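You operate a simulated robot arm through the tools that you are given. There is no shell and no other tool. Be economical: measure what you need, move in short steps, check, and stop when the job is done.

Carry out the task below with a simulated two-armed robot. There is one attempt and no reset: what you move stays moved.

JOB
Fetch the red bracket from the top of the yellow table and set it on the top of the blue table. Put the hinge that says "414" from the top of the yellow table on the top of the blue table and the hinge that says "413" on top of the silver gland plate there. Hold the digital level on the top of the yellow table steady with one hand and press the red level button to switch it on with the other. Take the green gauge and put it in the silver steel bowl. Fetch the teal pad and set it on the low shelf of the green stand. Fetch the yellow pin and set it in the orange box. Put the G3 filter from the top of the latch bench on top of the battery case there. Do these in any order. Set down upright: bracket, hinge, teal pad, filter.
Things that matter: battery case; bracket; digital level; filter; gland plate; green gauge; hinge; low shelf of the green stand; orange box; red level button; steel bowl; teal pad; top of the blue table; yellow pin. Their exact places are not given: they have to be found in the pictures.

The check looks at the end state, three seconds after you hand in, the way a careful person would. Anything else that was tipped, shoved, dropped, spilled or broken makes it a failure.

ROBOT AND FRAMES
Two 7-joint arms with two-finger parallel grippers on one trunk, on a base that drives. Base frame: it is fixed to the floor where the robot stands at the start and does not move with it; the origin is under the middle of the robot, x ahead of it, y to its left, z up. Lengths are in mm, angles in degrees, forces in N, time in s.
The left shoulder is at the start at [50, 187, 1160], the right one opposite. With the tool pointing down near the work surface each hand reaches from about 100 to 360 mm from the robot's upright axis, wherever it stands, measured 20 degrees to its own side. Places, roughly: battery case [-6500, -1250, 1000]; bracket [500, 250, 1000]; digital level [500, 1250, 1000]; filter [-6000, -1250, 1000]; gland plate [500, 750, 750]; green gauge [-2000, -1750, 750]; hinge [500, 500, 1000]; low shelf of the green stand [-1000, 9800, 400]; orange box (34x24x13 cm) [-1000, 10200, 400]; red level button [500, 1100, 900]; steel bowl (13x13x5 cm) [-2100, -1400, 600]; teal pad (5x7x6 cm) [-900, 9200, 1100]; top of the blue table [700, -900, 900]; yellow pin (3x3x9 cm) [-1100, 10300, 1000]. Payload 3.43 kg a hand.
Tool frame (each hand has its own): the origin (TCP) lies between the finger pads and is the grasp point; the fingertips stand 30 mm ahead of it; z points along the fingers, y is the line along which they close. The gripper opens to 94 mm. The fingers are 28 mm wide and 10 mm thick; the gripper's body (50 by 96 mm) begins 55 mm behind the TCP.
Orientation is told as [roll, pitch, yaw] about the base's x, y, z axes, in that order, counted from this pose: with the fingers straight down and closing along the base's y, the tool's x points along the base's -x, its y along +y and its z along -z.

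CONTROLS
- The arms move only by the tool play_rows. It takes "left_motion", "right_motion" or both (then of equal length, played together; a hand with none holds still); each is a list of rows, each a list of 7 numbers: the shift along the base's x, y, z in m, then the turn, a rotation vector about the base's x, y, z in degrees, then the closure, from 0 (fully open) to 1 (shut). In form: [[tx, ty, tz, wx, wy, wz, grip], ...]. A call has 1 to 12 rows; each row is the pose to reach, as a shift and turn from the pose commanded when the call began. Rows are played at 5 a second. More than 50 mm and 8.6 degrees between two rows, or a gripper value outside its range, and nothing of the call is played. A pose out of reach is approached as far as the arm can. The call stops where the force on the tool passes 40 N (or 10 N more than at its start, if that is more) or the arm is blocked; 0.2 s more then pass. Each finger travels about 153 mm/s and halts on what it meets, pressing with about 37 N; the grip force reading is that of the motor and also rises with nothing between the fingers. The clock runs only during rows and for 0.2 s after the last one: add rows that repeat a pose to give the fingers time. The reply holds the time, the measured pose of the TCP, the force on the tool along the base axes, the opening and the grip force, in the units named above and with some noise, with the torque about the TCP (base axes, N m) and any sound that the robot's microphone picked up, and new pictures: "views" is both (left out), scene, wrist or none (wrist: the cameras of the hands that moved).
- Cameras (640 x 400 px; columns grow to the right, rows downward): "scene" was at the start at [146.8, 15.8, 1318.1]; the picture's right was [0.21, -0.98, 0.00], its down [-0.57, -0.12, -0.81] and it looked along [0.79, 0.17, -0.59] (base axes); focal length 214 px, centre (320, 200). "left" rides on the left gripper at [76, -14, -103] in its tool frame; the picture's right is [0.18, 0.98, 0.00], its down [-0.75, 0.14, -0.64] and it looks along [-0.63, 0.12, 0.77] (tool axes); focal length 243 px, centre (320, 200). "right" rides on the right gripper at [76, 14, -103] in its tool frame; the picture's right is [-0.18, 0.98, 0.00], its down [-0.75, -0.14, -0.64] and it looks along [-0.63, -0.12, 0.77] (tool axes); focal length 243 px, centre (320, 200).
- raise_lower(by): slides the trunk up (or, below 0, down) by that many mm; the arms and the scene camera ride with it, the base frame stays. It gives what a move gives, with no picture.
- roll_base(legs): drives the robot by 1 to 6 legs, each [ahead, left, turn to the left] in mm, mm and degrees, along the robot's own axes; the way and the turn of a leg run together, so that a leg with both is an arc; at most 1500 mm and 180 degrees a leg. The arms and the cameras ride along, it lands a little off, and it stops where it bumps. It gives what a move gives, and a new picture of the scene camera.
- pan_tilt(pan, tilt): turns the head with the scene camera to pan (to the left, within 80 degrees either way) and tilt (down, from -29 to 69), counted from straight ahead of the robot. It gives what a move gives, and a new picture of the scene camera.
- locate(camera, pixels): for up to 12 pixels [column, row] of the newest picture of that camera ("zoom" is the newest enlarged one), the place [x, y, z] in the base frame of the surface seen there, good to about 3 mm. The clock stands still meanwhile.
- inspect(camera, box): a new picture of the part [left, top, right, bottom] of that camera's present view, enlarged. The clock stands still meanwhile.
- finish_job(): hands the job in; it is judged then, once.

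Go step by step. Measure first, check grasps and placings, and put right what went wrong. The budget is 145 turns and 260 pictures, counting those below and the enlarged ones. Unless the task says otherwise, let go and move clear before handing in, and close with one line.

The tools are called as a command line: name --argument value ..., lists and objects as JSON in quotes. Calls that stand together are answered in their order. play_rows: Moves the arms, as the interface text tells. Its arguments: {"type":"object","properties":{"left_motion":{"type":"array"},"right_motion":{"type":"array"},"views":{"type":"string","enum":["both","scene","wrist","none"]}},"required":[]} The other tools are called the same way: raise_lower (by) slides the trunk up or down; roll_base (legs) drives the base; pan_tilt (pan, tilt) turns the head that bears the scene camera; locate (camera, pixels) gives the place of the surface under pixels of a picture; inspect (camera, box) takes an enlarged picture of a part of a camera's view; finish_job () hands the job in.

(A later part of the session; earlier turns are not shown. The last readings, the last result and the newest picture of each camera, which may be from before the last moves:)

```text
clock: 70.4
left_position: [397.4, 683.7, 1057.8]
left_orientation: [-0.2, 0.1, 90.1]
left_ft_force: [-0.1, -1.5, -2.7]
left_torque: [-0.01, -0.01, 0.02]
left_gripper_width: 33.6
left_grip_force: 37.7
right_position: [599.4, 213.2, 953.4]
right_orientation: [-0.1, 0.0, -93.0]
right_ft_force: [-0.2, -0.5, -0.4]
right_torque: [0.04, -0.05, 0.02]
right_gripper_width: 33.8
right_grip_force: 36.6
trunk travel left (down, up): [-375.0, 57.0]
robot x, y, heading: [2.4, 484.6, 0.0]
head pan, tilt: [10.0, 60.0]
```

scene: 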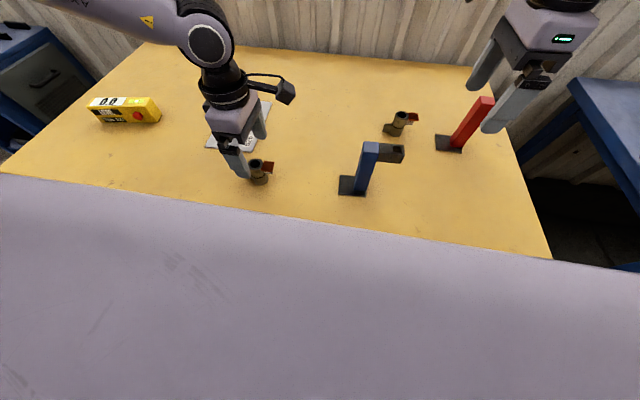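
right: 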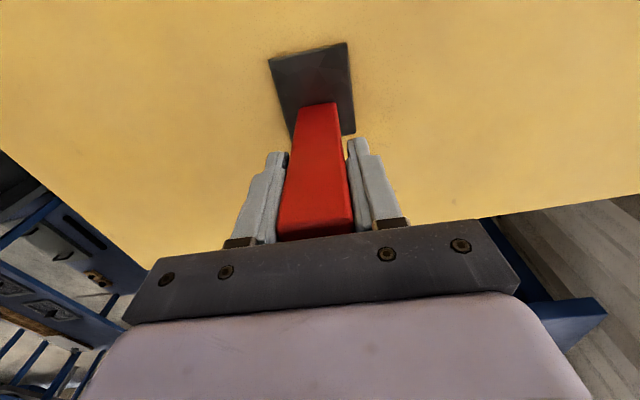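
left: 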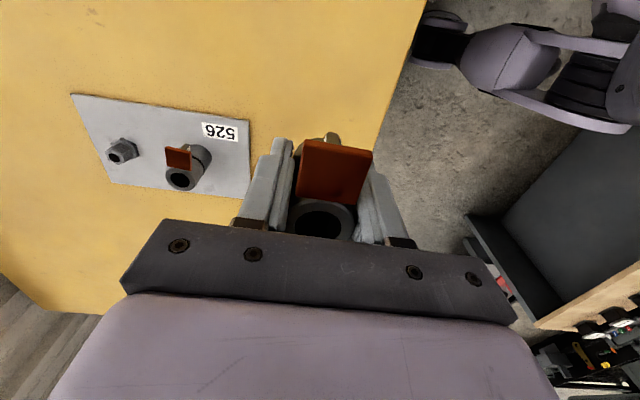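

Gripped. I lift both hands high and drive right toward the blue table.

play_rows --right_motion '[[0, 0, 0.01, 0, 0, 0, 1], [0, 0, 0.03, 0, 0, 0, 1], [0, 0, 0.07, 0, 0, 0, 1], [0, 0, 0.11, 0, 0, 0, 1], [0, 0, 0.12, 0, 0, 0, 1]]' --left_motion '[[0, 0, 0.01, 0, 0, 0, 1], [0, 0, 0.03, 0, 0, 0, 1], [0, 0, 0.05, 0, 0, 0, 1], [0, 0, 0.05, 0, 0, 0, 1], [0, 0, 0.05, 0, 0, 0, 1]]' --views "scene"

roll_base --legs '[[0, -850, 0]]'

pan_tilt --pan 0 --tilt 45

```text
clock: 71.6
left_position: [397.9, 684.8, 1106.7]
left_orientation: [-0.1, 0.1, 90.1]
left_ft_force: [-0.4, 0.1, -2.5]
left_torque: [0.02, 0.0, 0.04]
left_gripper_width: 34.0
left_grip_force: 37.1
right_position: [600.2, 210.7, 1075.4]
right_orientation: [-0.1, 0.0, -92.9]
right_ft_force: [-1.0, 0.0, -2.1]
right_torque: [0.0, -0.01, 0.03]
right_gripper_width: 33.7
right_grip_force: 37.0
trunk travel left (down, up): [-375.0, 57.0]
robot x, y, heading: [-0.2, 486.1, 0.1]
head pan, tilt: [10.0, 60.0]
```

scene: 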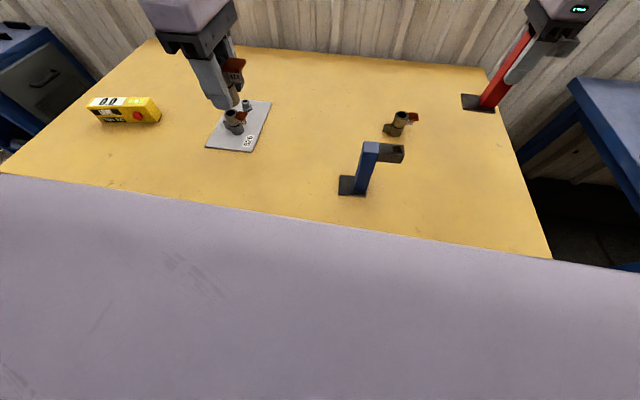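

```text
clock: 76.1
left_position: [398.2, -176.1, 1107.5]
left_orientation: [-0.1, 0.1, 89.9]
left_ft_force: [-0.2, -0.6, -2.6]
left_torque: [0.02, -0.04, 0.0]
left_gripper_width: 33.7
left_grip_force: 37.1
right_position: [600.0, -649.4, 1073.1]
right_orientation: [-0.2, 0.0, -92.9]
right_ft_force: [1.0, -0.3, -1.6]
right_torque: [0.0, 0.02, 0.0]
right_gripper_width: 34.1
right_grip_force: 36.5
trunk travel left (down, up): [-375.0, 57.0]
robot x, y, heading: [1.9, -377.0, -0.0]
head pan, tilt: [10.0, 60.0]
```

scene: 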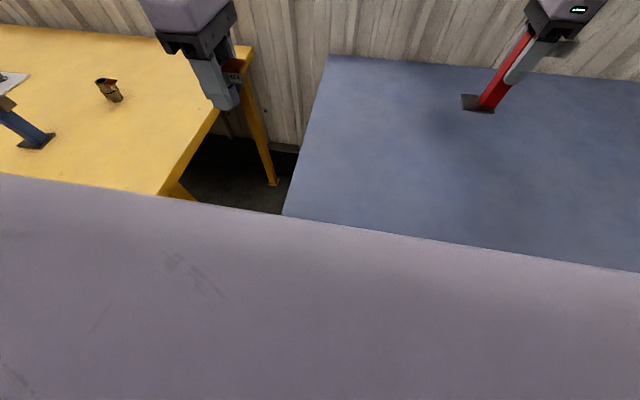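

```text
clock: 76.9
left_position: [398.0, -177.0, 1107.5]
left_orientation: [-0.2, 0.2, 89.9]
left_ft_force: [0.0, 0.6, -2.8]
left_torque: [-0.01, 0.0, 0.0]
left_gripper_width: 33.9
left_grip_force: 37.4
right_position: [600.6, -649.5, 1073.9]
right_orientation: [-0.1, -0.1, -92.9]
right_ft_force: [0.5, 0.8, -2.1]
right_torque: [0.03, 0.0, -0.01]
right_gripper_width: 33.9
right_grip_force: 37.0
trunk travel left (down, up): [-375.0, 57.0]
robot x, y, heading: [4.3, -372.0, -0.3]
head pan, tilt: [0.0, 45.0]
```

scene: 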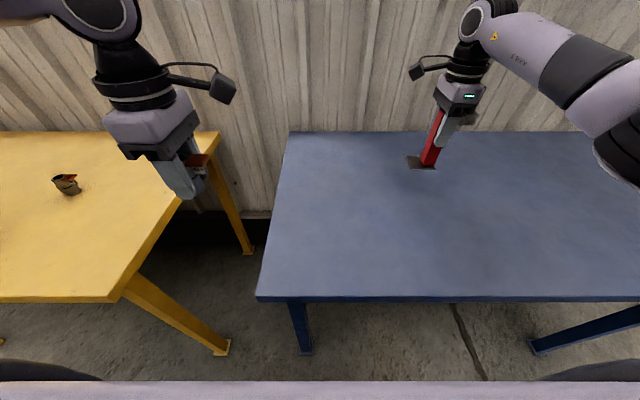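

Both are near the blue table, which is empty. I measure its top and drive 250 further so both hands are over it.

locate --camera "scene" --pixels '[[300, 280], [360, 230], [450, 220], [560, 200], [620, 250], [290, 140], [262, 290]]'

roll_base --legs '[[0, -220, 0]]'

```text
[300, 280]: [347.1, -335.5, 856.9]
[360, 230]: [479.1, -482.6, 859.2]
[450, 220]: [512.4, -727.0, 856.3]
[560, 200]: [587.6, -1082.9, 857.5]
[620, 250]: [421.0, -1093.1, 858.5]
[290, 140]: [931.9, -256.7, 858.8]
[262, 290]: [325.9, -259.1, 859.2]
```

```text
clock: 78.6
left_position: [399.2, -401.3, 1109.0]
left_orientation: [-0.2, 0.2, 89.7]
left_ft_force: [0.1, 0.3, -2.9]
left_torque: [0.03, 0.0, -0.01]
left_gripper_width: 33.6
left_grip_force: 36.9
right_position: [598.6, -877.1, 1073.3]
right_orientation: [-0.1, 0.0, -93.2]
right_ft_force: [0.0, -0.9, -3.0]
right_torque: [0.0, -0.01, 0.01]
right_gripper_width: 34.1
right_grip_force: 36.8
trunk travel left (down, up): [-375.0, 57.0]
robot x, y, heading: [-0.1, -596.9, -0.4]
head pan, tilt: [0.0, 45.0]
```

scene: 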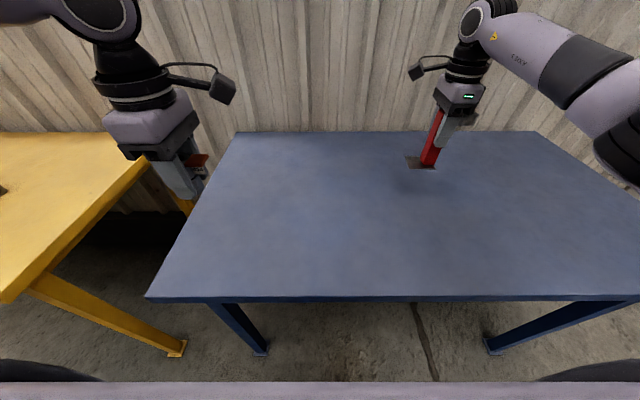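

I lower both to about 3 mm above contact.

play_rows --right_motion '[[0, 0, -0.03, 0, 0, 0, 1], [0, 0, -0.06, 0, 0, 0, 1], [0, 0, -0.09, 0, 0, 0, 1], [0, 0, -0.11, 0, 0, 0, 1], [0, 0, -0.117, 0, 0, 0, 1], [0, 0, -0.117, 0, 0, 0, 1], [0, 0, -0.117, 0, 0, 0, 1]]' --left_motion '[[0, 0, -0.04, 0, 0, 0, 1], [0, 0, -0.08, 0, 0, 0, 1], [0, 0, -0.12, 0, 0, 0, 1], [0, 0, -0.16, 0, 0, 0, 1], [0, 0, -0.195, 0, 0, 0, 1], [0, 0, -0.21, 0, 0, 0, 1], [0, 0, -0.21, 0, 0, 0, 1]]' --views "none"

play_rows --right_motion '[[0, 0, -0.002, 0, 0, 0, 1], [0, 0, -0.002, 0, 0, 0, 1]]' --left_motion '[[0, 0, -0.002, 0, 0, 0, 1], [0, 0, -0.002, 0, 0, 0, 1]]' --views "wrist"

```text
clock: 80.2
left_position: [399.6, -402.7, 896.5]
left_orientation: [-0.2, 0.2, 89.7]
left_ft_force: [-0.5, -0.5, -3.2]
left_torque: [0.01, 0.02, -0.01]
left_gripper_width: 33.9
left_grip_force: 37.1
right_position: [596.5, -877.1, 956.3]
right_orientation: [-0.1, 0.1, -93.3]
right_ft_force: [0.1, -0.3, -2.4]
right_torque: [0.01, -0.04, 0.01]
right_gripper_width: 33.9
right_grip_force: 37.4
trunk travel left (down, up): [-375.0, 57.0]
robot x, y, heading: [2.1, -597.8, -0.4]
head pan, tilt: [0.0, 45.0]
```

```text
clock: 80.8
left_position: [399.7, -402.7, 894.5]
left_orientation: [-0.1, 0.1, 89.7]
left_ft_force: [-0.8, -0.6, -1.2]
left_torque: [0.0, 0.06, -0.02]
left_gripper_width: 33.9
left_grip_force: 37.2
right_position: [597.3, -876.9, 954.9]
right_orientation: [-0.1, -0.1, -93.2]
right_ft_force: [-0.4, -0.1, -1.5]
right_torque: [-0.01, -0.04, 0.02]
right_gripper_width: 34.0
right_grip_force: 36.9
trunk travel left (down, up): [-375.0, 57.0]
robot x, y, heading: [2.2, -598.1, -0.4]
head pan, tilt: [0.0, 45.0]
```

right: 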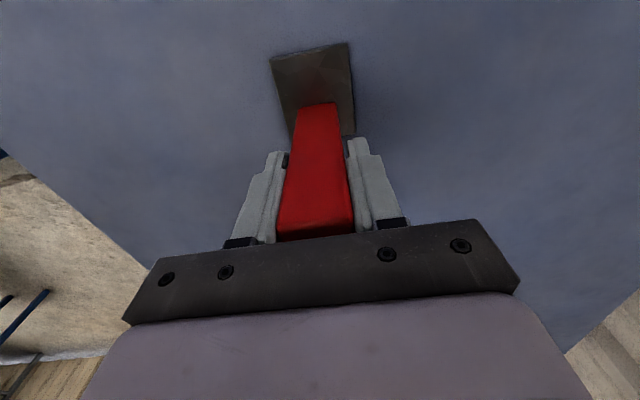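
left: 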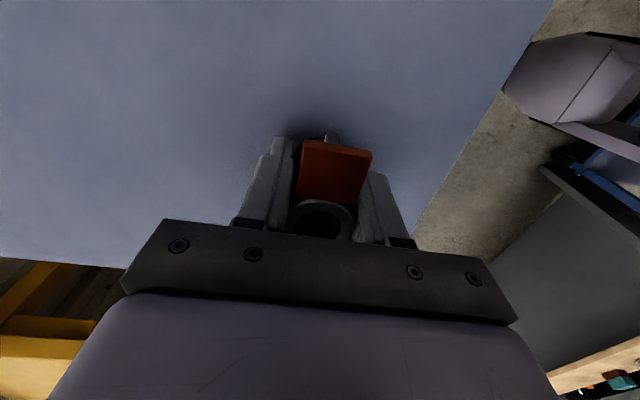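

Both are about touching. One more millimetre each, then I check the forces.

play_rows --right_motion '[[0, 0, -0.0015, 0, 0, 0, 1], [0, 0, -0.0015, 0, 0, 0, 1]]' --left_motion '[[0, 0, -0.001, 0, 0, 0, 1], [0, 0, -0.001, 0, 0, 0, 1]]' --views "none"

```text
clock: 81.4
left_position: [399.7, -401.6, 895.7]
left_orientation: [-0.5, 0.2, 89.7]
left_ft_force: [2.2, 1.6, 4.7]
left_torque: [0.07, 0.03, 0.0]
left_gripper_width: 33.7
left_grip_force: 37.3
right_position: [598.4, -876.3, 955.3]
right_orientation: [0.0, -0.1, -93.3]
right_ft_force: [0.3, 0.3, 2.4]
right_torque: [-0.03, 0.07, -0.01]
right_gripper_width: 34.0
right_grip_force: 37.1
trunk travel left (down, up): [-375.0, 57.0]
robot x, y, heading: [0.5, -600.8, -0.2]
head pan, tilt: [0.0, 45.0]
```

Both are in contact. I open and lift both hands.

play_rows --right_motion '[[0, 0, 0, 0, 0, 0, 0.8], [0, 0, 0, 0, 0, 0, 0.4], [0, 0, 0, 0, 0, 0, 0.2], [0, 0, 0.03, 0, 0, 0, 0.2], [0, 0, 0.07, 0, 0, 0, 0.2], [0, 0, 0.11, 0, 0, 0, 0.1], [0, 0, 0.15, 0, 0, 0, 0]]' --left_motion '[[0, 0, 0, 0, 0, 0, 0.8], [0, 0, 0, 0, 0, 0, 0.4], [0, 0, 0, 0, 0, 0, 0.2], [0, 0, 0.03, 0, 0, 0, 0.2], [0, 0, 0.07, 0, 0, 0, 0.2], [0, 0, 0.11, 0, 0, 0, 0.1], [0, 0, 0.15, 0, 0, 0, 0]]' --views "both"

```text
clock: 83.0
left_position: [398.1, -401.5, 1043.3]
left_orientation: [-0.2, 0.1, 89.7]
left_ft_force: [-0.8, -0.3, 0.7]
left_torque: [0.05, 0.02, 0.02]
left_gripper_width: 94.0
left_grip_force: 0.0
right_position: [594.7, -877.2, 1105.8]
right_orientation: [0.0, 0.0, -93.1]
right_ft_force: [0.0, 0.2, -0.6]
right_torque: [0.05, 0.02, 0.0]
right_gripper_width: 93.8
right_grip_force: 0.0
trunk travel left (down, up): [-375.0, 57.0]
robot x, y, heading: [-1.4, -598.6, -0.2]
head pan, tilt: [0.0, 45.0]
```

scene: 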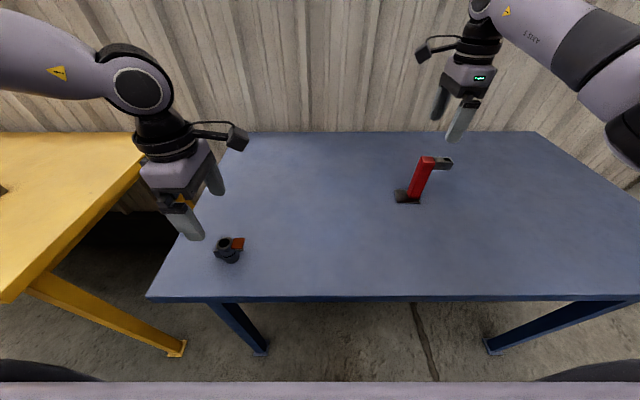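
right: 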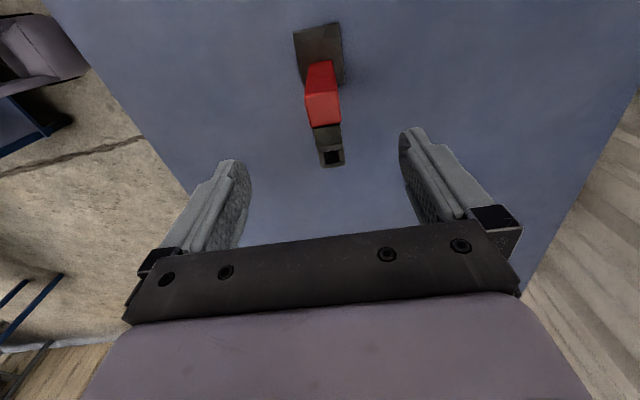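
left: 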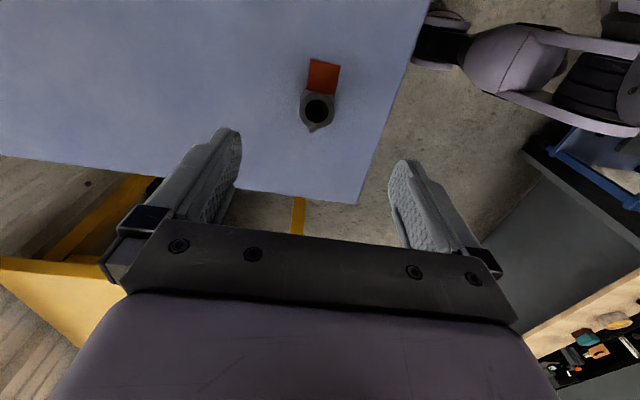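

Hinge and bracket stand upright on the blue table. I now pull the arms in with yaw back to 0 (z above the bracket top), before turning.

play_rows --right_motion '[[-0.02, 0.02, 0.02, 0, 0, 8, 0], [-0.04, 0.04, 0.04, 0, 0, 16, 0], [-0.07, 0.06, 0.05, 0, 0, 24, 0], [-0.1, 0.08, 0.05, 0, 0, 32, 0], [-0.13, 0.1, 0.05, 0, 0, 40, 0], [-0.16, 0.12, 0.05, 0, 0, 48, 0], [-0.19, 0.13, 0.05, 0, 0, 56, 0], [-0.22, 0.14, 0.05, 0, 0, 64, 0], [-0.24, 0.15, 0.05, 0, 0, 72, 0], [-0.26, 0.15, 0.05, 0, 0, 80, 0], [-0.28, 0.15, 0.05, 0, 0, 88, 0], [-0.3, 0.15, 0.05, 0, 0, 93, 0]]' --left_motion '[[0, 0, 0.02, 0, 0, -8, 0], [0, 0, 0.04, 0, 0, -16, 0], [0, 0.01, 0.06, 0, 0, -24, 0], [0, 0.02, 0.06, 0, 0, -32, 0], [-0.02, 0.03, 0.06, 0, 0, -40, 0], [-0.04, 0.04, 0.06, 0, 0, -48, 0], [-0.06, 0.05, 0.06, 0, 0, -56, 0], [-0.08, 0.06, 0.06, 0, 0, -64, 0], [-0.1, 0.07, 0.06, 0, 0, -72, 0], [-0.1, 0.08, 0.06, 0, 0, -80, 0], [-0.1, 0.08, 0.06, 0, 0, -88, 0], [-0.1, 0.08, 0.06, 0, 0, -90, 0]]' --views "none"

pan_tilt --pan -80 --tilt 25

pan_tilt --pan 80 --tilt 25

```text
clock: 85.6
left_position: [297.5, -321.2, 1105.3]
left_orientation: [-0.3, 0.2, -0.4]
left_ft_force: [0.2, 0.2, 0.2]
left_torque: [0.01, -0.02, -0.03]
left_gripper_width: 94.1
left_grip_force: 0.0
right_position: [298.5, -725.8, 1152.0]
right_orientation: [0.0, -0.1, 0.1]
right_ft_force: [0.1, -0.8, 0.7]
right_torque: [0.0, -0.01, 0.03]
right_gripper_width: 93.9
right_grip_force: 0.0
trunk travel left (down, up): [-375.0, 57.0]
robot x, y, heading: [-0.6, -603.3, -0.2]
head pan, tilt: [0.0, 45.0]
```

```text
clock: 87.2
left_position: [297.8, -320.9, 1104.8]
left_orientation: [-0.2, 0.1, -0.3]
left_ft_force: [-0.1, 0.2, -0.2]
left_torque: [0.02, 0.01, 0.01]
left_gripper_width: 94.0
left_grip_force: 0.1
right_position: [299.9, -726.0, 1152.5]
right_orientation: [0.0, -0.1, -0.2]
right_ft_force: [0.4, 0.2, -0.3]
right_torque: [0.01, 0.01, -0.03]
right_gripper_width: 93.9
right_grip_force: 0.1
trunk travel left (down, up): [-375.0, 57.0]
robot x, y, heading: [-0.4, -600.3, -0.2]
head pan, tilt: [-80.0, 25.0]
```

scene: 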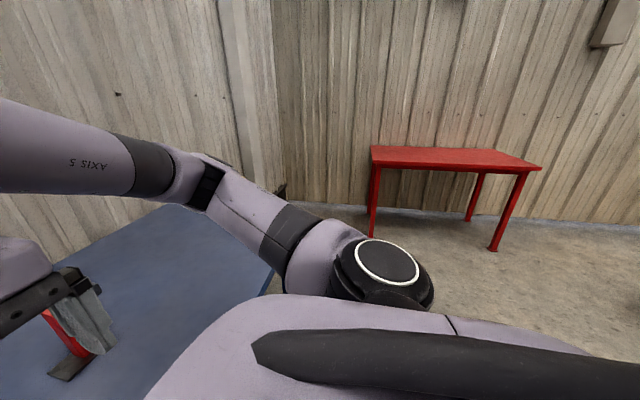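

```text
clock: 89.6
left_position: [298.6, -321.3, 1105.0]
left_orientation: [-0.3, 0.0, -0.3]
left_ft_force: [0.2, -0.1, 0.2]
left_torque: [-0.02, -0.02, 0.01]
left_gripper_width: 94.0
left_grip_force: 0.1
right_position: [298.8, -725.3, 1152.9]
right_orientation: [0.0, 0.0, -0.2]
right_ft_force: [0.0, 0.2, -0.4]
right_torque: [0.01, -0.01, 0.0]
right_gripper_width: 93.9
right_grip_force: 0.2
trunk travel left (down, up): [-375.0, 57.0]
robot x, y, heading: [3.3, -603.3, -0.4]
head pan, tilt: [80.0, 25.0]
```

scene: 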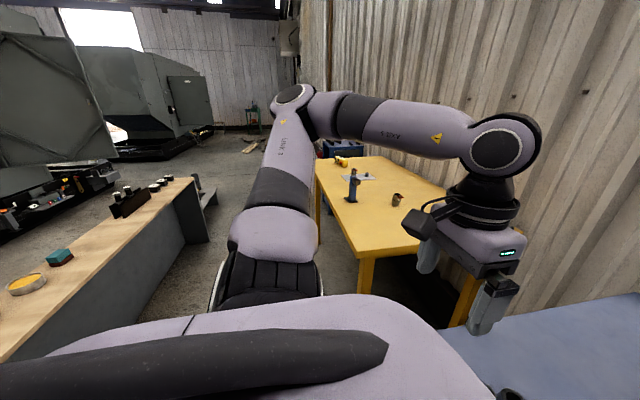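

A wooden bench stands behind-left. I measure its edge before turning.

locate --camera "scene" --pixels '[[190, 182], [30, 345], [10, 310], [60, 255], [130, 205], [210, 200], [100, 330]]'

roll_base --legs '[[-150, 0, 0], [0, 0, -90]]'

pan_tilt --pan -60 --tilt 20

pan_tilt --pan 0 --tilt 20

```text
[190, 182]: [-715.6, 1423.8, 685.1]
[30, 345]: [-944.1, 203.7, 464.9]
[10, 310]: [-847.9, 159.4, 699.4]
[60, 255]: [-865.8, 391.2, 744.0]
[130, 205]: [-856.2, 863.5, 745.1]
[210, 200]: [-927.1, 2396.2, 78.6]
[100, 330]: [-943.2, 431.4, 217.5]
```

```text
clock: 94.9
left_position: [116.9, -907.8, 1104.6]
left_orientation: [-0.2, 0.1, -93.0]
left_ft_force: [0.3, 0.0, -0.2]
left_torque: [-0.01, 0.01, -0.01]
left_gripper_width: 94.0
left_grip_force: 0.1
right_position: [-287.5, -890.0, 1151.8]
right_orientation: [0.0, 0.0, -92.8]
right_ft_force: [0.2, -0.4, 0.1]
right_torque: [0.0, -0.03, -0.02]
right_gripper_width: 94.1
right_grip_force: 0.1
trunk travel left (down, up): [-375.0, 57.0]
robot x, y, heading: [-150.3, -598.4, -93.1]
head pan, tilt: [80.0, 25.0]
```

scene: 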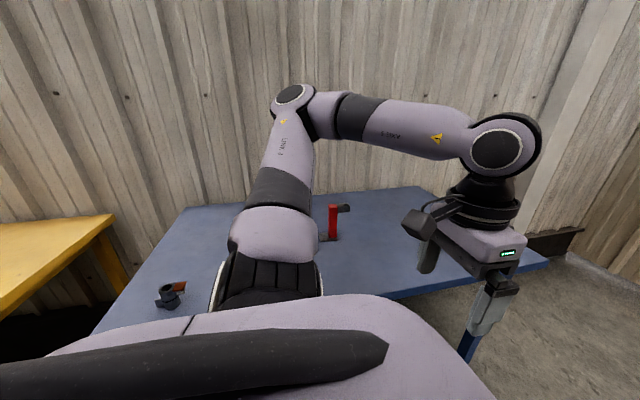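

```text
clock: 97.1
left_position: [116.9, -907.6, 1104.3]
left_orientation: [-0.2, 0.1, -93.0]
left_ft_force: [-1.1, 0.3, -0.3]
left_torque: [-0.03, 0.02, 0.0]
left_gripper_width: 94.1
left_grip_force: 0.0
right_position: [-287.9, -890.6, 1152.9]
right_orientation: [-0.1, 0.0, -92.8]
right_ft_force: [0.4, 0.0, -0.2]
right_torque: [-0.01, -0.02, 0.01]
right_gripper_width: 94.0
right_grip_force: 0.1
trunk travel left (down, up): [-375.0, 57.0]
robot x, y, heading: [-145.7, -601.0, -93.0]
head pan, tilt: [-60.0, 20.0]
```

scene: 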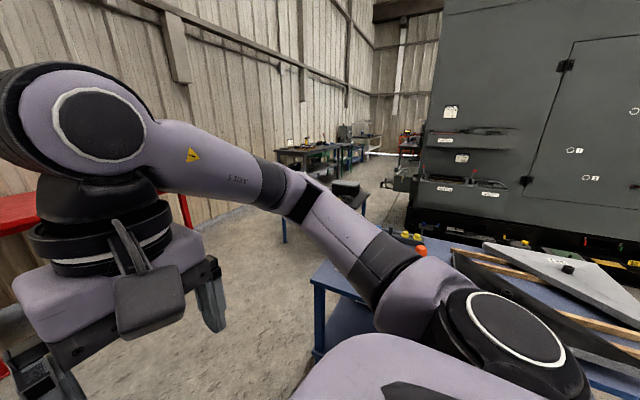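

```text
clock: 98.4
left_position: [115.8, -908.2, 1104.1]
left_orientation: [-0.3, 0.1, -93.0]
left_ft_force: [1.4, -0.6, 0.1]
left_torque: [-0.06, 0.02, 0.01]
left_gripper_width: 94.0
left_grip_force: 0.0
right_position: [-287.8, -889.7, 1151.7]
right_orientation: [0.0, 0.0, -92.8]
right_ft_force: [0.5, 0.2, 0.0]
right_torque: [0.01, -0.04, 0.01]
right_gripper_width: 94.0
right_grip_force: 0.0
trunk travel left (down, up): [-375.0, 57.0]
robot x, y, heading: [-149.4, -596.7, -93.0]
head pan, tilt: [0.0, 20.0]
```

scene: 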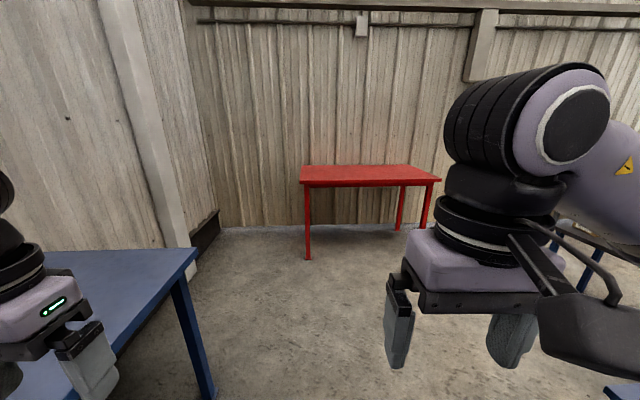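

The way ahead is free toward the red table. Before turning to −x I measure the blue bench on the right.

pan_tilt --pan -60 --tilt 25

locate --camera "scene" --pixels '[[317, 335], [320, 260], [350, 160], [283, 215], [415, 230], [300, 130], [400, 200], [270, 300], [470, 130]]'

```text
clock: 99.7
left_position: [116.0, -908.0, 1105.1]
left_orientation: [-0.2, 0.1, -93.1]
left_ft_force: [-0.6, -0.1, -0.2]
left_torque: [0.0, 0.02, 0.0]
left_gripper_width: 94.1
left_grip_force: 0.0
right_position: [-287.4, -889.4, 1152.1]
right_orientation: [0.0, -0.1, -92.8]
right_ft_force: [0.0, -1.3, 0.0]
right_torque: [0.01, 0.02, 0.0]
right_gripper_width: 93.7
right_grip_force: 0.0
trunk travel left (down, up): [-375.0, 57.0]
robot x, y, heading: [-145.5, -599.0, -93.0]
head pan, tilt: [-60.0, 25.0]
```

scene: 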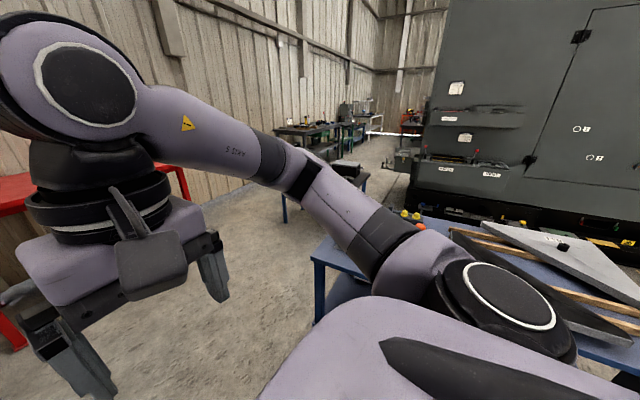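

```text
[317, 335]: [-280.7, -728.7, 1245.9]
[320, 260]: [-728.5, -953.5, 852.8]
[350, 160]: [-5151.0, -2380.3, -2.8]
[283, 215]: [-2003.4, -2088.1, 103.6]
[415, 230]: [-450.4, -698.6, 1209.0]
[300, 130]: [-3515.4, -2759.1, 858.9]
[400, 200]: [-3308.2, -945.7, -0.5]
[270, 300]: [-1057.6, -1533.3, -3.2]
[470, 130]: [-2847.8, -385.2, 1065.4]
```

The blue bench's corner is at (−728,−953); the aisle lies at y < −1000. I drive to y≈−1400, turn to face −x, and look.

roll_base --legs '[[850, 0, 0], [0, 0, -87]]'

pan_tilt --pan 0 --tilt 20

```text
clock: 108.0
left_position: [-494.3, -1721.4, 1104.5]
left_orientation: [-0.2, 0.1, 178.6]
left_ft_force: [0.2, -0.1, 0.8]
left_torque: [-0.02, -0.02, 0.02]
left_gripper_width: 93.7
left_grip_force: 0.0
right_position: [-486.8, -1318.0, 1152.2]
right_orientation: [-0.1, 0.0, 178.7]
right_ft_force: [0.6, -0.1, 0.5]
right_torque: [-0.05, 0.0, 0.02]
right_gripper_width: 93.9
right_grip_force: 0.0
trunk travel left (down, up): [-375.0, 57.0]
robot x, y, heading: [-192.8, -1450.8, 178.6]
head pan, tilt: [-60.0, 25.0]
```

scene: 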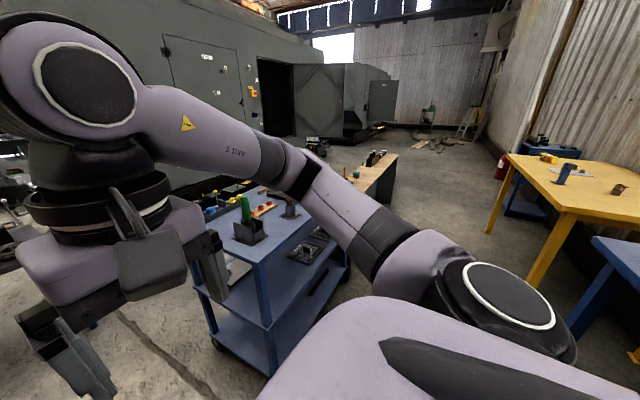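

```text
clock: 109.3
left_position: [-493.4, -1723.7, 1104.6]
left_orientation: [-0.2, 0.1, 178.6]
left_ft_force: [0.2, -0.3, -0.3]
left_torque: [0.02, -0.05, 0.0]
left_gripper_width: 94.0
left_grip_force: 0.2
right_position: [-485.6, -1319.1, 1151.5]
right_orientation: [-0.1, 0.0, 178.7]
right_ft_force: [-0.3, -0.2, -1.2]
right_torque: [0.0, -0.05, -0.01]
right_gripper_width: 94.1
right_grip_force: 0.0
trunk travel left (down, up): [-375.0, 57.0]
robot x, y, heading: [-190.6, -1449.4, 178.7]
head pan, tilt: [0.0, 20.0]
```

scene: 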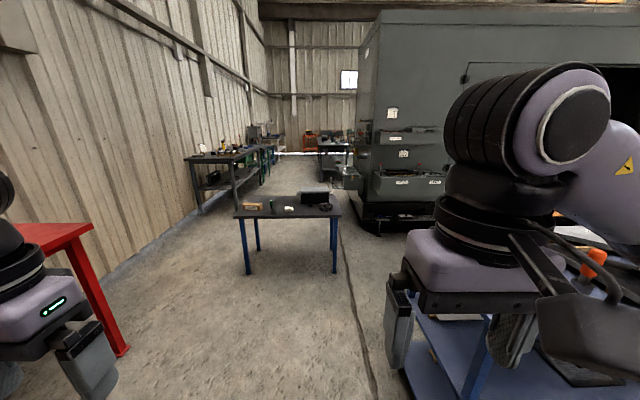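

A small dark table stands ahead in the aisle. I measure it and zoom in.

locate --camera "scene" --pixels '[[235, 217], [340, 216], [250, 200], [325, 200], [315, 196], [271, 208], [290, 208], [325, 207], [254, 206]]'

inspect --camera "scene" --box '[225, 170, 355, 250]'

```text
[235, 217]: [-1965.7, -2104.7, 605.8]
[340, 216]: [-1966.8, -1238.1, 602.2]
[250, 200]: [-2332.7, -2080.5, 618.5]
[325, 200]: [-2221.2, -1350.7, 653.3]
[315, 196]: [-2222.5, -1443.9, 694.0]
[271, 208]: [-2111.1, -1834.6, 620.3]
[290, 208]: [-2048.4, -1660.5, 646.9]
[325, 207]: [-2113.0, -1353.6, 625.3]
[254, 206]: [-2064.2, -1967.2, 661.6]
```

```text
4.92 times, centred on (290, 210) of scene
```

zoom: 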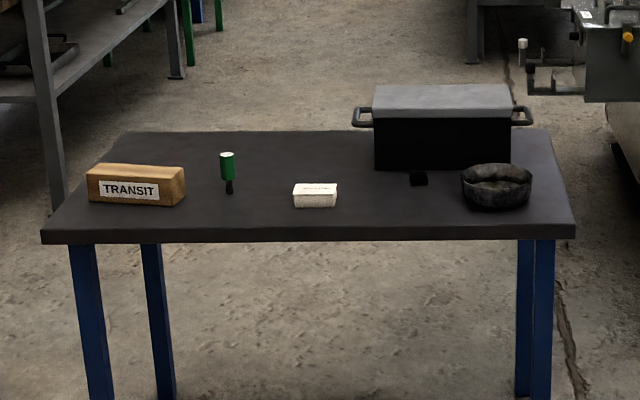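

Gauge (green, on a black stem) is at about (−2105,−1830), bowl at (−2113,−1353), table top z≈610. I check the red table's corner, then drive near.

locate --camera "scene" --pixels '[[90, 226], [128, 350], [20, 228], [375, 210], [235, 155]]'

roll_base --legs '[[1000, 0, 1.3]]'

```text
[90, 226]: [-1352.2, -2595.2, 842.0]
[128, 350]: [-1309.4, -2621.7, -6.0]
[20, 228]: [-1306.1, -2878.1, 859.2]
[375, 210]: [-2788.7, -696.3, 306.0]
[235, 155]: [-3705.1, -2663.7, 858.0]
```

```text
clock: 114.5
left_position: [-1496.4, -1693.9, 1105.3]
left_orientation: [-0.2, 0.3, 178.3]
left_ft_force: [-0.5, 0.2, 0.2]
left_torque: [0.0, 0.03, -0.01]
left_gripper_width: 94.0
left_grip_force: 0.0
right_position: [-1487.6, -1289.6, 1152.4]
right_orientation: [0.0, 0.0, 178.5]
right_ft_force: [-0.1, -0.1, 1.0]
right_torque: [0.01, 0.0, -0.01]
right_gripper_width: 93.8
right_grip_force: 0.0
trunk travel left (down, up): [-375.0, 57.0]
robot x, y, heading: [-1193.7, -1423.1, 178.2]
head pan, tilt: [0.0, 20.0]
```

scene: 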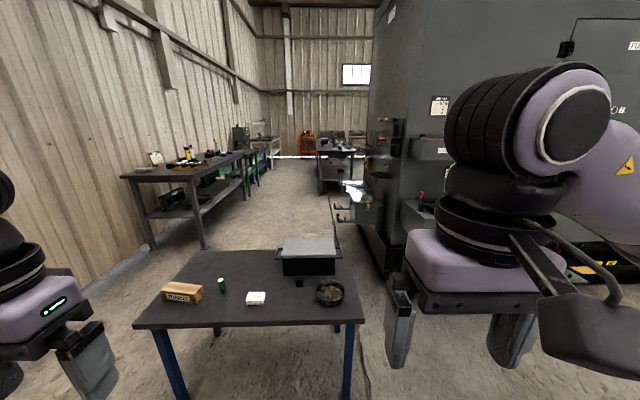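

I drive on to about 270 mm from the table edge, in front of the gauge.

roll_base --legs '[[0, 0, 1.8], [500, 400, 0]]'

pan_tilt --pan 0 --tilt 55

```text
clock: 118.4
left_position: [-1974.7, -2106.5, 1104.3]
left_orientation: [-0.1, 0.1, -179.4]
left_ft_force: [-0.6, 0.8, -0.3]
left_torque: [0.01, -0.01, 0.01]
left_gripper_width: 94.1
left_grip_force: 0.1
right_position: [-1981.9, -1702.6, 1153.0]
right_orientation: [0.0, 0.0, -179.2]
right_ft_force: [-0.9, 1.0, -0.6]
right_torque: [0.01, -0.01, -0.01]
right_gripper_width: 94.2
right_grip_force: 0.1
trunk travel left (down, up): [-375.0, 57.0]
robot x, y, heading: [-1683.0, -1826.8, -179.4]
head pan, tilt: [0.0, 20.0]
```

scene: 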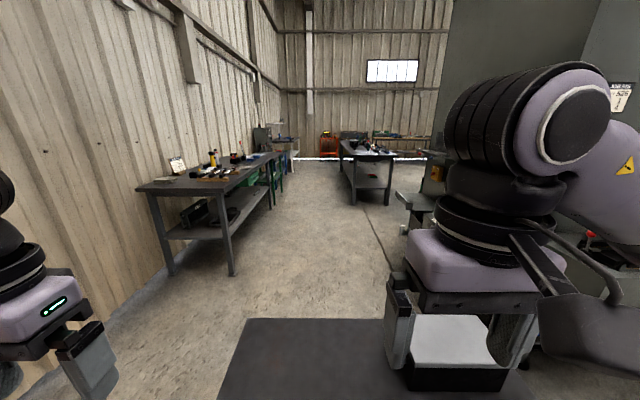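

```text
clock: 119.5
left_position: [-1975.5, -2106.7, 1105.4]
left_orientation: [-0.3, 0.1, -179.4]
left_ft_force: [0.8, 0.7, 0.0]
left_torque: [0.0, 0.0, 0.0]
left_gripper_width: 94.0
left_grip_force: 0.1
right_position: [-1982.1, -1702.7, 1153.2]
right_orientation: [0.0, 0.1, -179.1]
right_ft_force: [-0.3, -0.5, 0.0]
right_torque: [-0.02, -0.04, 0.0]
right_gripper_width: 94.3
right_grip_force: 0.1
trunk travel left (down, up): [-375.0, 57.0]
robot x, y, heading: [-1681.1, -1827.1, -179.3]
head pan, tilt: [0.0, 55.0]
```

scene: 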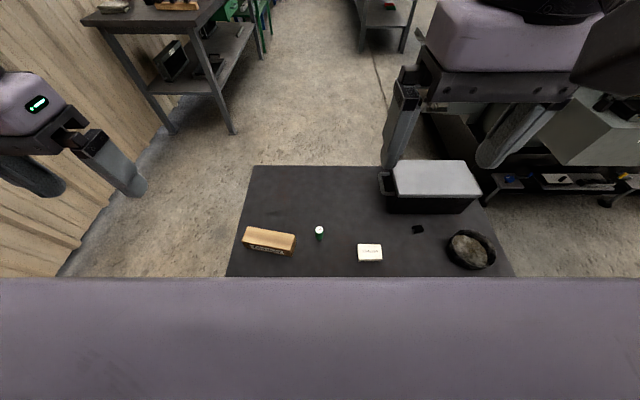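

I locate gauge, bowl, and also the edge of the robot's own chest before lowering the trunk.

locate --camera "scene" --pixels '[[320, 284], [320, 300], [320, 228], [320, 239], [450, 245], [490, 245], [470, 268], [470, 234], [470, 250], [230, 270], [369, 252], [418, 229]]'

inspect --camera "scene" --box '[290, 200, 510, 280]'

```text
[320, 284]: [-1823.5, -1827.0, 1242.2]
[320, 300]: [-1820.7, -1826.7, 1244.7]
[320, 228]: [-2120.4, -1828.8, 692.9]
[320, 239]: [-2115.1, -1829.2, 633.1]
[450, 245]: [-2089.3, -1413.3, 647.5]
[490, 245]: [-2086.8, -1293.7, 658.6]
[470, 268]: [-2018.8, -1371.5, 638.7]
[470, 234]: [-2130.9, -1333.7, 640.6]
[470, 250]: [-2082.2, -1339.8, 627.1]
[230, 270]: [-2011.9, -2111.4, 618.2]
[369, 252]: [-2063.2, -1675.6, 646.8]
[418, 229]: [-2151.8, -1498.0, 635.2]
```

```text
2.91 times, centred on (400, 240) of scene
```

zoom: 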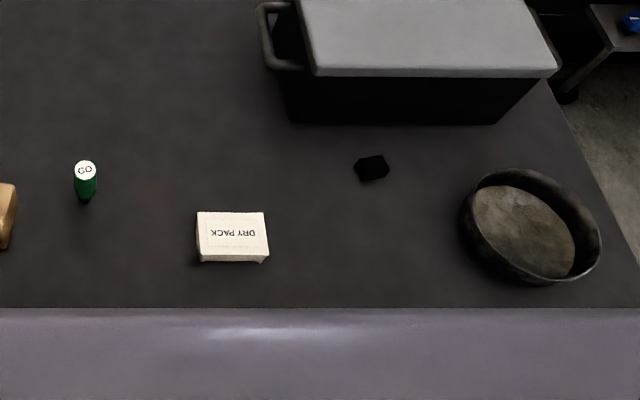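

The chest reaches just 142 mm ahead, so there is room. I step 50 mm closer, lower the trunk 200 mm, and bring the right hand over the gauge at (−2120,−1829).

roll_base --legs '[[50, 0, 0]]'

raise_lower --by -200

play_rows --right_motion '[[-0.02, -0.03, 0, 0, 0, 0, 0], [-0.04, -0.06, -0.02, 0, 0, 0, 0], [-0.06, -0.09, -0.05, 0, 0, 0, 0], [-0.088, -0.126, -0.08, 0, 0, 0, 0], [-0.088, -0.126, -0.12, 0, 0, 0, 0], [-0.088, -0.126, -0.16, 0, 0, 0, 0], [-0.088, -0.126, -0.18, 0, 0, 0, 0], [-0.088, -0.126, -0.18, 0, 0, 0, 0]]'

```text
clock: 120.4
left_position: [-2026.8, -2105.7, 1104.4]
left_orientation: [-0.3, 0.2, -179.5]
left_ft_force: [-0.4, 0.5, -0.2]
left_torque: [-0.01, -0.02, 0.03]
left_gripper_width: 94.0
left_grip_force: 0.0
right_position: [-2031.5, -1701.7, 1151.9]
right_orientation: [0.1, -0.1, -179.4]
right_ft_force: [-0.5, 0.2, -0.5]
right_torque: [0.0, 0.01, -0.02]
right_gripper_width: 94.0
right_grip_force: 0.1
trunk travel left (down, up): [-375.0, 57.0]
robot x, y, heading: [-1733.5, -1823.4, -179.6]
head pan, tilt: [0.0, 55.0]
```

scene: 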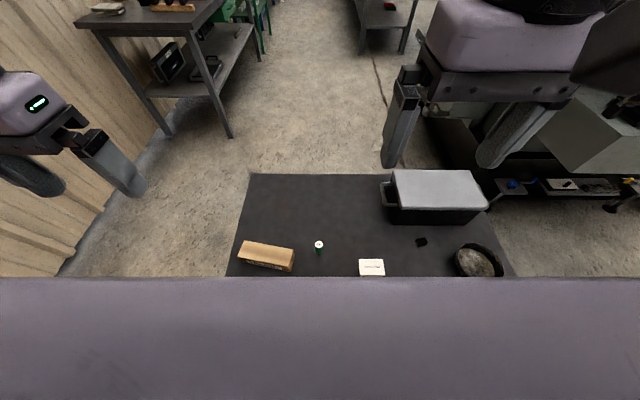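

```text
clock: 122.5
left_position: [-2024.0, -2107.5, 905.7]
left_orientation: [-0.2, 0.0, -179.4]
left_ft_force: [-0.3, 0.1, 0.1]
left_torque: [0.01, 0.0, 0.02]
left_gripper_width: 94.0
left_grip_force: 0.1
right_position: [-2031.2, -1702.5, 952.3]
right_orientation: [0.1, 0.0, -179.5]
right_ft_force: [0.2, 1.0, 0.8]
right_torque: [-0.02, -0.01, 0.04]
right_gripper_width: 93.9
right_grip_force: 0.0
trunk travel left (down, up): [-175.0, 257.0]
robot x, y, heading: [-1729.1, -1824.5, -179.4]
head pan, tilt: [0.0, 55.0]
```

```text
refused: row 4 steps farther than a row can; nothing moved
```

play_rows --right_motion '[[-0.02, -0.03, 0, 0, 0, 0, 0], [-0.04, -0.06, -0.01, 0, 0, 0, 0], [-0.06, -0.09, -0.03, 0, 0, 0, 0], [-0.08, -0.115, -0.05, 0, 0, 0, 0], [-0.089, -0.126, -0.09, 0, 0, 0, 0], [-0.089, -0.126, -0.13, 0, 0, 0, 0], [-0.089, -0.126, -0.17, 0, 0, 0, 0], [-0.089, -0.126, -0.18, 0, 0, 0, 0], [-0.089, -0.126, -0.18, 0, 0, 0, 0]]'

```text
clock: 124.5
left_position: [-2024.7, -2106.4, 904.3]
left_orientation: [-0.2, 0.1, -179.5]
left_ft_force: [0.0, -0.6, 0.3]
left_torque: [0.0, -0.01, -0.02]
left_gripper_width: 94.0
left_grip_force: 0.0
right_position: [-2120.2, -1829.0, 773.3]
right_orientation: [0.0, 0.1, -179.2]
right_ft_force: [0.7, 0.3, 0.0]
right_torque: [0.0, -0.02, -0.03]
right_gripper_width: 94.3
right_grip_force: 0.1
trunk travel left (down, up): [-175.0, 257.0]
robot x, y, heading: [-1730.8, -1826.5, -179.4]
head pan, tilt: [0.0, 55.0]
```

scene: 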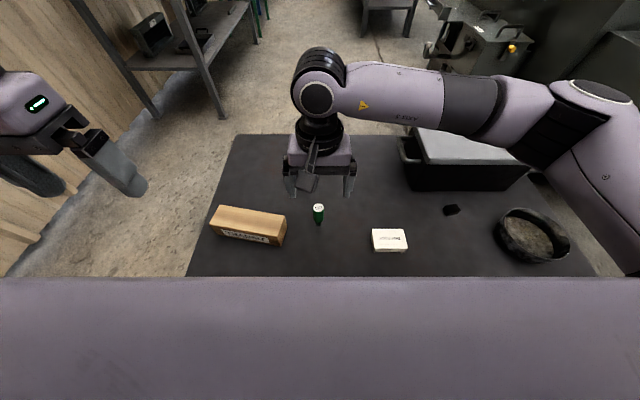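
right: 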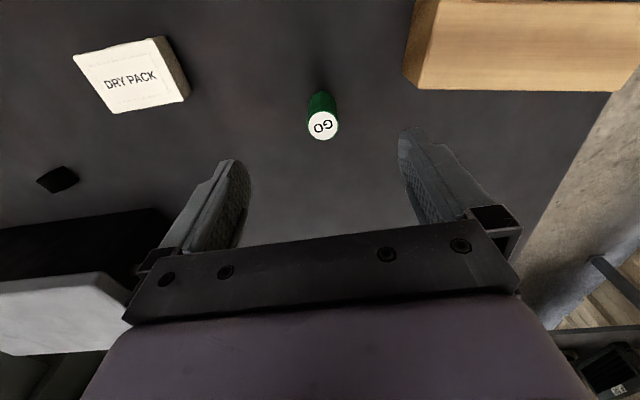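

The gauge is under the hand; I locate its top centre precisely and check the right forearm's height above the box.

locate --camera "right" --pixels '[[308, 125], [338, 125], [323, 112], [323, 138], [322, 95], [300, 60]]'

locate --camera "scene" --pixels '[[470, 130], [540, 160], [410, 130], [470, 155], [318, 208], [530, 235], [500, 230], [565, 245]]'

```text
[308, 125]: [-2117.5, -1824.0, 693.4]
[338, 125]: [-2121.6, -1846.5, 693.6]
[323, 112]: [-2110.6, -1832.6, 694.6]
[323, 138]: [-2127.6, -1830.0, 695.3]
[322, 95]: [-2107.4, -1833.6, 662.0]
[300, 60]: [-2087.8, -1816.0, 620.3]
```

```text
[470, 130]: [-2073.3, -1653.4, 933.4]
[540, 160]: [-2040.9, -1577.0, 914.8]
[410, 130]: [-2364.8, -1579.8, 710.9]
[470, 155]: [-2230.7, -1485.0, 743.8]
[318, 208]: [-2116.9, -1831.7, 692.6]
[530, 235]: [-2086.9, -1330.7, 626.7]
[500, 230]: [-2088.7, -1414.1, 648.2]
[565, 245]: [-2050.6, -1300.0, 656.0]
```

Gauge centre (−2119,−1834), top 694. I descend to TCP z≈668, grip and lift.

play_rows --right_motion '[[0.001, -0.005, -0.03, 0, 0, 0, 0], [0.001, -0.005, -0.06, 0, 0, 0, 0], [0.001, -0.005, -0.09, 0, 0, 0, 0], [0.001, -0.005, -0.105, 0, 0, 0, 0], [0.001, -0.005, -0.105, 0, 0, 0, 0.5], [0.001, -0.005, -0.105, 0, 0, 0, 0.8], [0.001, -0.005, -0.105, 0, 0, 0, 1], [0.001, -0.005, -0.105, 0, 0, 0, 1], [0.001, -0.005, -0.085, 0, 0, 0, 1], [0.001, -0.005, -0.045, 0, 0, 0, 1], [0.001, -0.005, 0, 0, 0, 0, 1], [0.001, -0.005, 0.04, 0, 0, 0, 1]]'

```text
clock: 127.1
left_position: [-2025.0, -2106.6, 904.6]
left_orientation: [-0.2, 0.0, -179.4]
left_ft_force: [0.4, 0.4, -0.5]
left_torque: [0.01, 0.03, -0.05]
left_gripper_width: 94.0
left_grip_force: 0.1
right_position: [-2117.2, -1833.6, 815.6]
right_orientation: [0.0, -0.1, -179.3]
right_ft_force: [-0.3, 0.2, -1.1]
right_torque: [0.01, -0.05, 0.0]
right_gripper_width: 24.7
right_grip_force: 37.4
trunk travel left (down, up): [-175.0, 257.0]
robot x, y, heading: [-1732.4, -1824.6, -179.3]
head pan, tilt: [0.0, 55.0]
```

scene: 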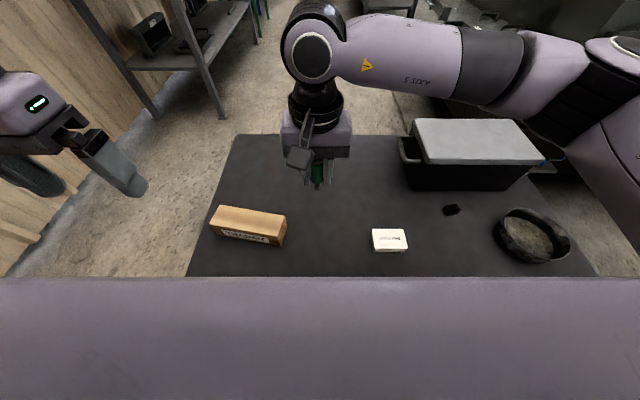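
right: 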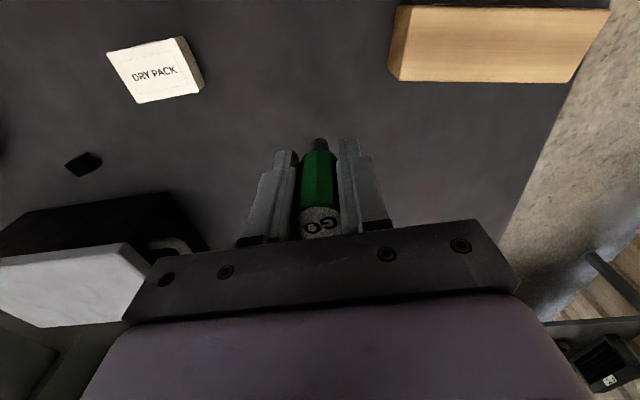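

The gauge is held. I drive right (toward +y) to the bowl.

roll_base --legs '[[0, -400, 0]]'

locate --camera "scene" --pixels '[[320, 240]]'

```text
clock: 129.6
left_position: [-2029.4, -1705.9, 904.4]
left_orientation: [-0.2, 0.1, -179.6]
left_ft_force: [0.1, 0.1, -0.8]
left_torque: [0.04, 0.01, -0.01]
left_gripper_width: 94.1
left_grip_force: 0.0
right_position: [-2120.6, -1433.2, 815.2]
right_orientation: [0.0, -0.1, -179.4]
right_ft_force: [0.3, -0.6, -1.2]
right_torque: [0.01, -0.02, 0.01]
right_gripper_width: 24.8
right_grip_force: 37.0
trunk travel left (down, up): [-175.0, 257.0]
robot x, y, heading: [-1730.7, -1421.8, -179.4]
head pan, tilt: [0.0, 55.0]
```

scene: 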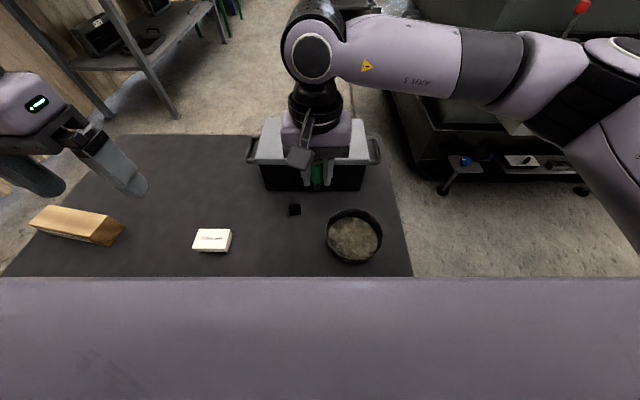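

```text
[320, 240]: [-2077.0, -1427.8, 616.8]
```

I measure the bowl again.

locate --camera "scene" --pixels '[[330, 228], [378, 226], [352, 212], [352, 238], [352, 250], [345, 232], [362, 232], [352, 262]]'

play_rows --right_motion '[[0.015, 0.04, 0, 0, 0, 0, 1], [0.03, 0.08, 0, 0, 0, 0, 1], [0.035, 0.08, 0, 0, 0, 0, 1]]'

```text
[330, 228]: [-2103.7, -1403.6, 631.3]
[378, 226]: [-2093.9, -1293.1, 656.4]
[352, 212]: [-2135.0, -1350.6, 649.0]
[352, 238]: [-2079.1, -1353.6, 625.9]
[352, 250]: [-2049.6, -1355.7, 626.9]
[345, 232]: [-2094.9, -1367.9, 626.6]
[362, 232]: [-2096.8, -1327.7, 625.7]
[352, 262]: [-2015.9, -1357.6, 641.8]
```

```text
clock: 130.4
left_position: [-2027.5, -1706.7, 904.8]
left_orientation: [-0.3, 0.1, -179.5]
left_ft_force: [-0.7, 0.4, -0.4]
left_torque: [0.01, 0.02, 0.01]
left_gripper_width: 94.0
left_grip_force: 0.0
right_position: [-2084.3, -1353.9, 815.8]
right_orientation: [0.0, 0.0, -179.4]
right_ft_force: [-0.6, -0.2, -1.6]
right_torque: [0.03, 0.01, 0.02]
right_gripper_width: 24.7
right_grip_force: 36.7
trunk travel left (down, up): [-175.0, 257.0]
robot x, y, heading: [-1734.4, -1422.2, -179.5]
head pan, tilt: [0.0, 55.0]
```

scene: 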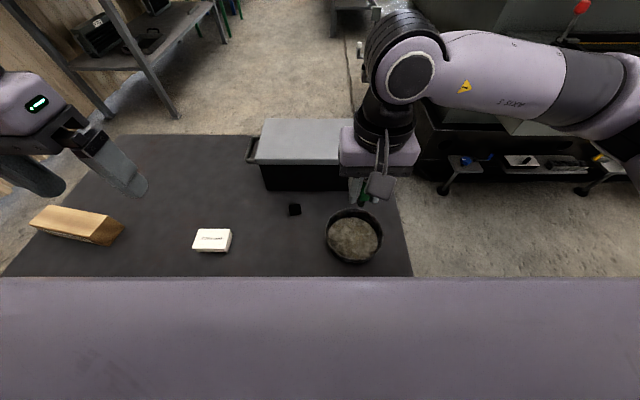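
right: 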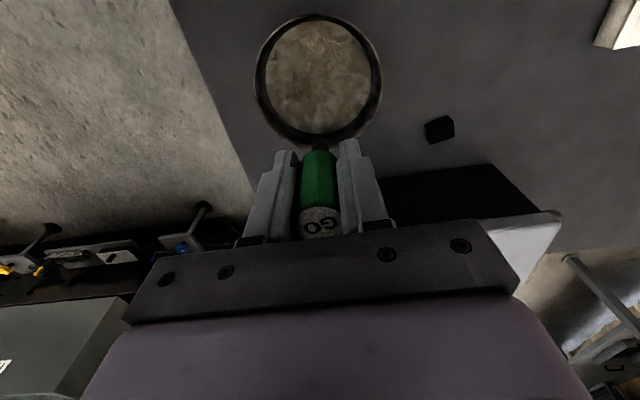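

I lower the gauge into the middle of the bowl.

play_rows --right_motion '[[0.006, 0, -0.04, 0, 0, 0, 1], [0.006, 0, -0.08, 0, 0, 0, 1], [0.006, 0, -0.11, 0, 0, 0, 1], [0.006, 0, -0.13, 0, 0, 0, 1], [0.006, 0, -0.136, 0, 0, 0, 1], [0.006, 0, -0.138, 0, 0, 0, 1], [0.006, 0, -0.138, 0, 0, 0, 1]]' --views "wrist"

play_rows --right_motion '[[0, 0, -0.001, 0, 0, 0, 1], [0, 0, -0.001, 0, 0, 0, 1]]' --views "none"

```text
clock: 132.0
left_position: [-2028.8, -1706.3, 905.7]
left_orientation: [-0.1, 0.2, -179.6]
left_ft_force: [0.9, -0.2, -0.3]
left_torque: [-0.02, -0.02, -0.02]
left_gripper_width: 93.7
left_grip_force: 0.0
right_position: [-2080.8, -1352.0, 677.0]
right_orientation: [0.0, -0.1, -179.3]
right_ft_force: [0.8, -0.3, -0.5]
right_torque: [0.0, -0.01, 0.0]
right_gripper_width: 24.8
right_grip_force: 36.9
trunk travel left (down, up): [-175.0, 257.0]
robot x, y, heading: [-1734.0, -1426.0, -179.5]
head pan, tilt: [0.0, 55.0]
```

right: 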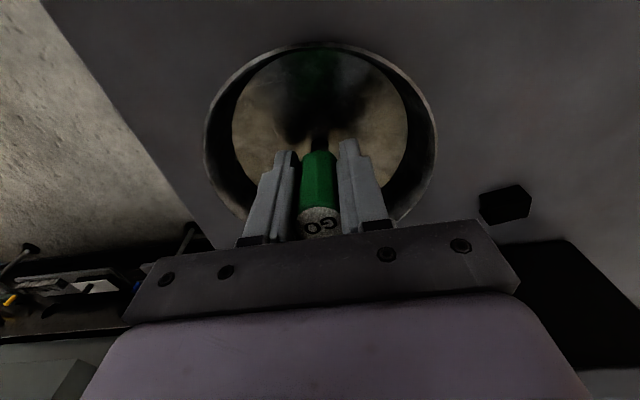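

```text
clock: 132.6
left_position: [-2027.8, -1704.7, 905.5]
left_orientation: [-0.2, 0.1, -179.5]
left_ft_force: [0.9, 0.4, 0.4]
left_torque: [0.02, 0.0, -0.01]
left_gripper_width: 94.2
left_grip_force: 0.1
right_position: [-2079.2, -1351.4, 676.1]
right_orientation: [0.0, -0.1, -179.3]
right_ft_force: [-0.4, -0.6, -0.7]
right_torque: [0.0, 0.01, 0.0]
right_gripper_width: 24.7
right_grip_force: 36.6
trunk travel left (down, up): [-175.0, 257.0]
robot x, y, heading: [-1738.0, -1421.1, -179.5]
head pan, tilt: [0.0, 55.0]
```

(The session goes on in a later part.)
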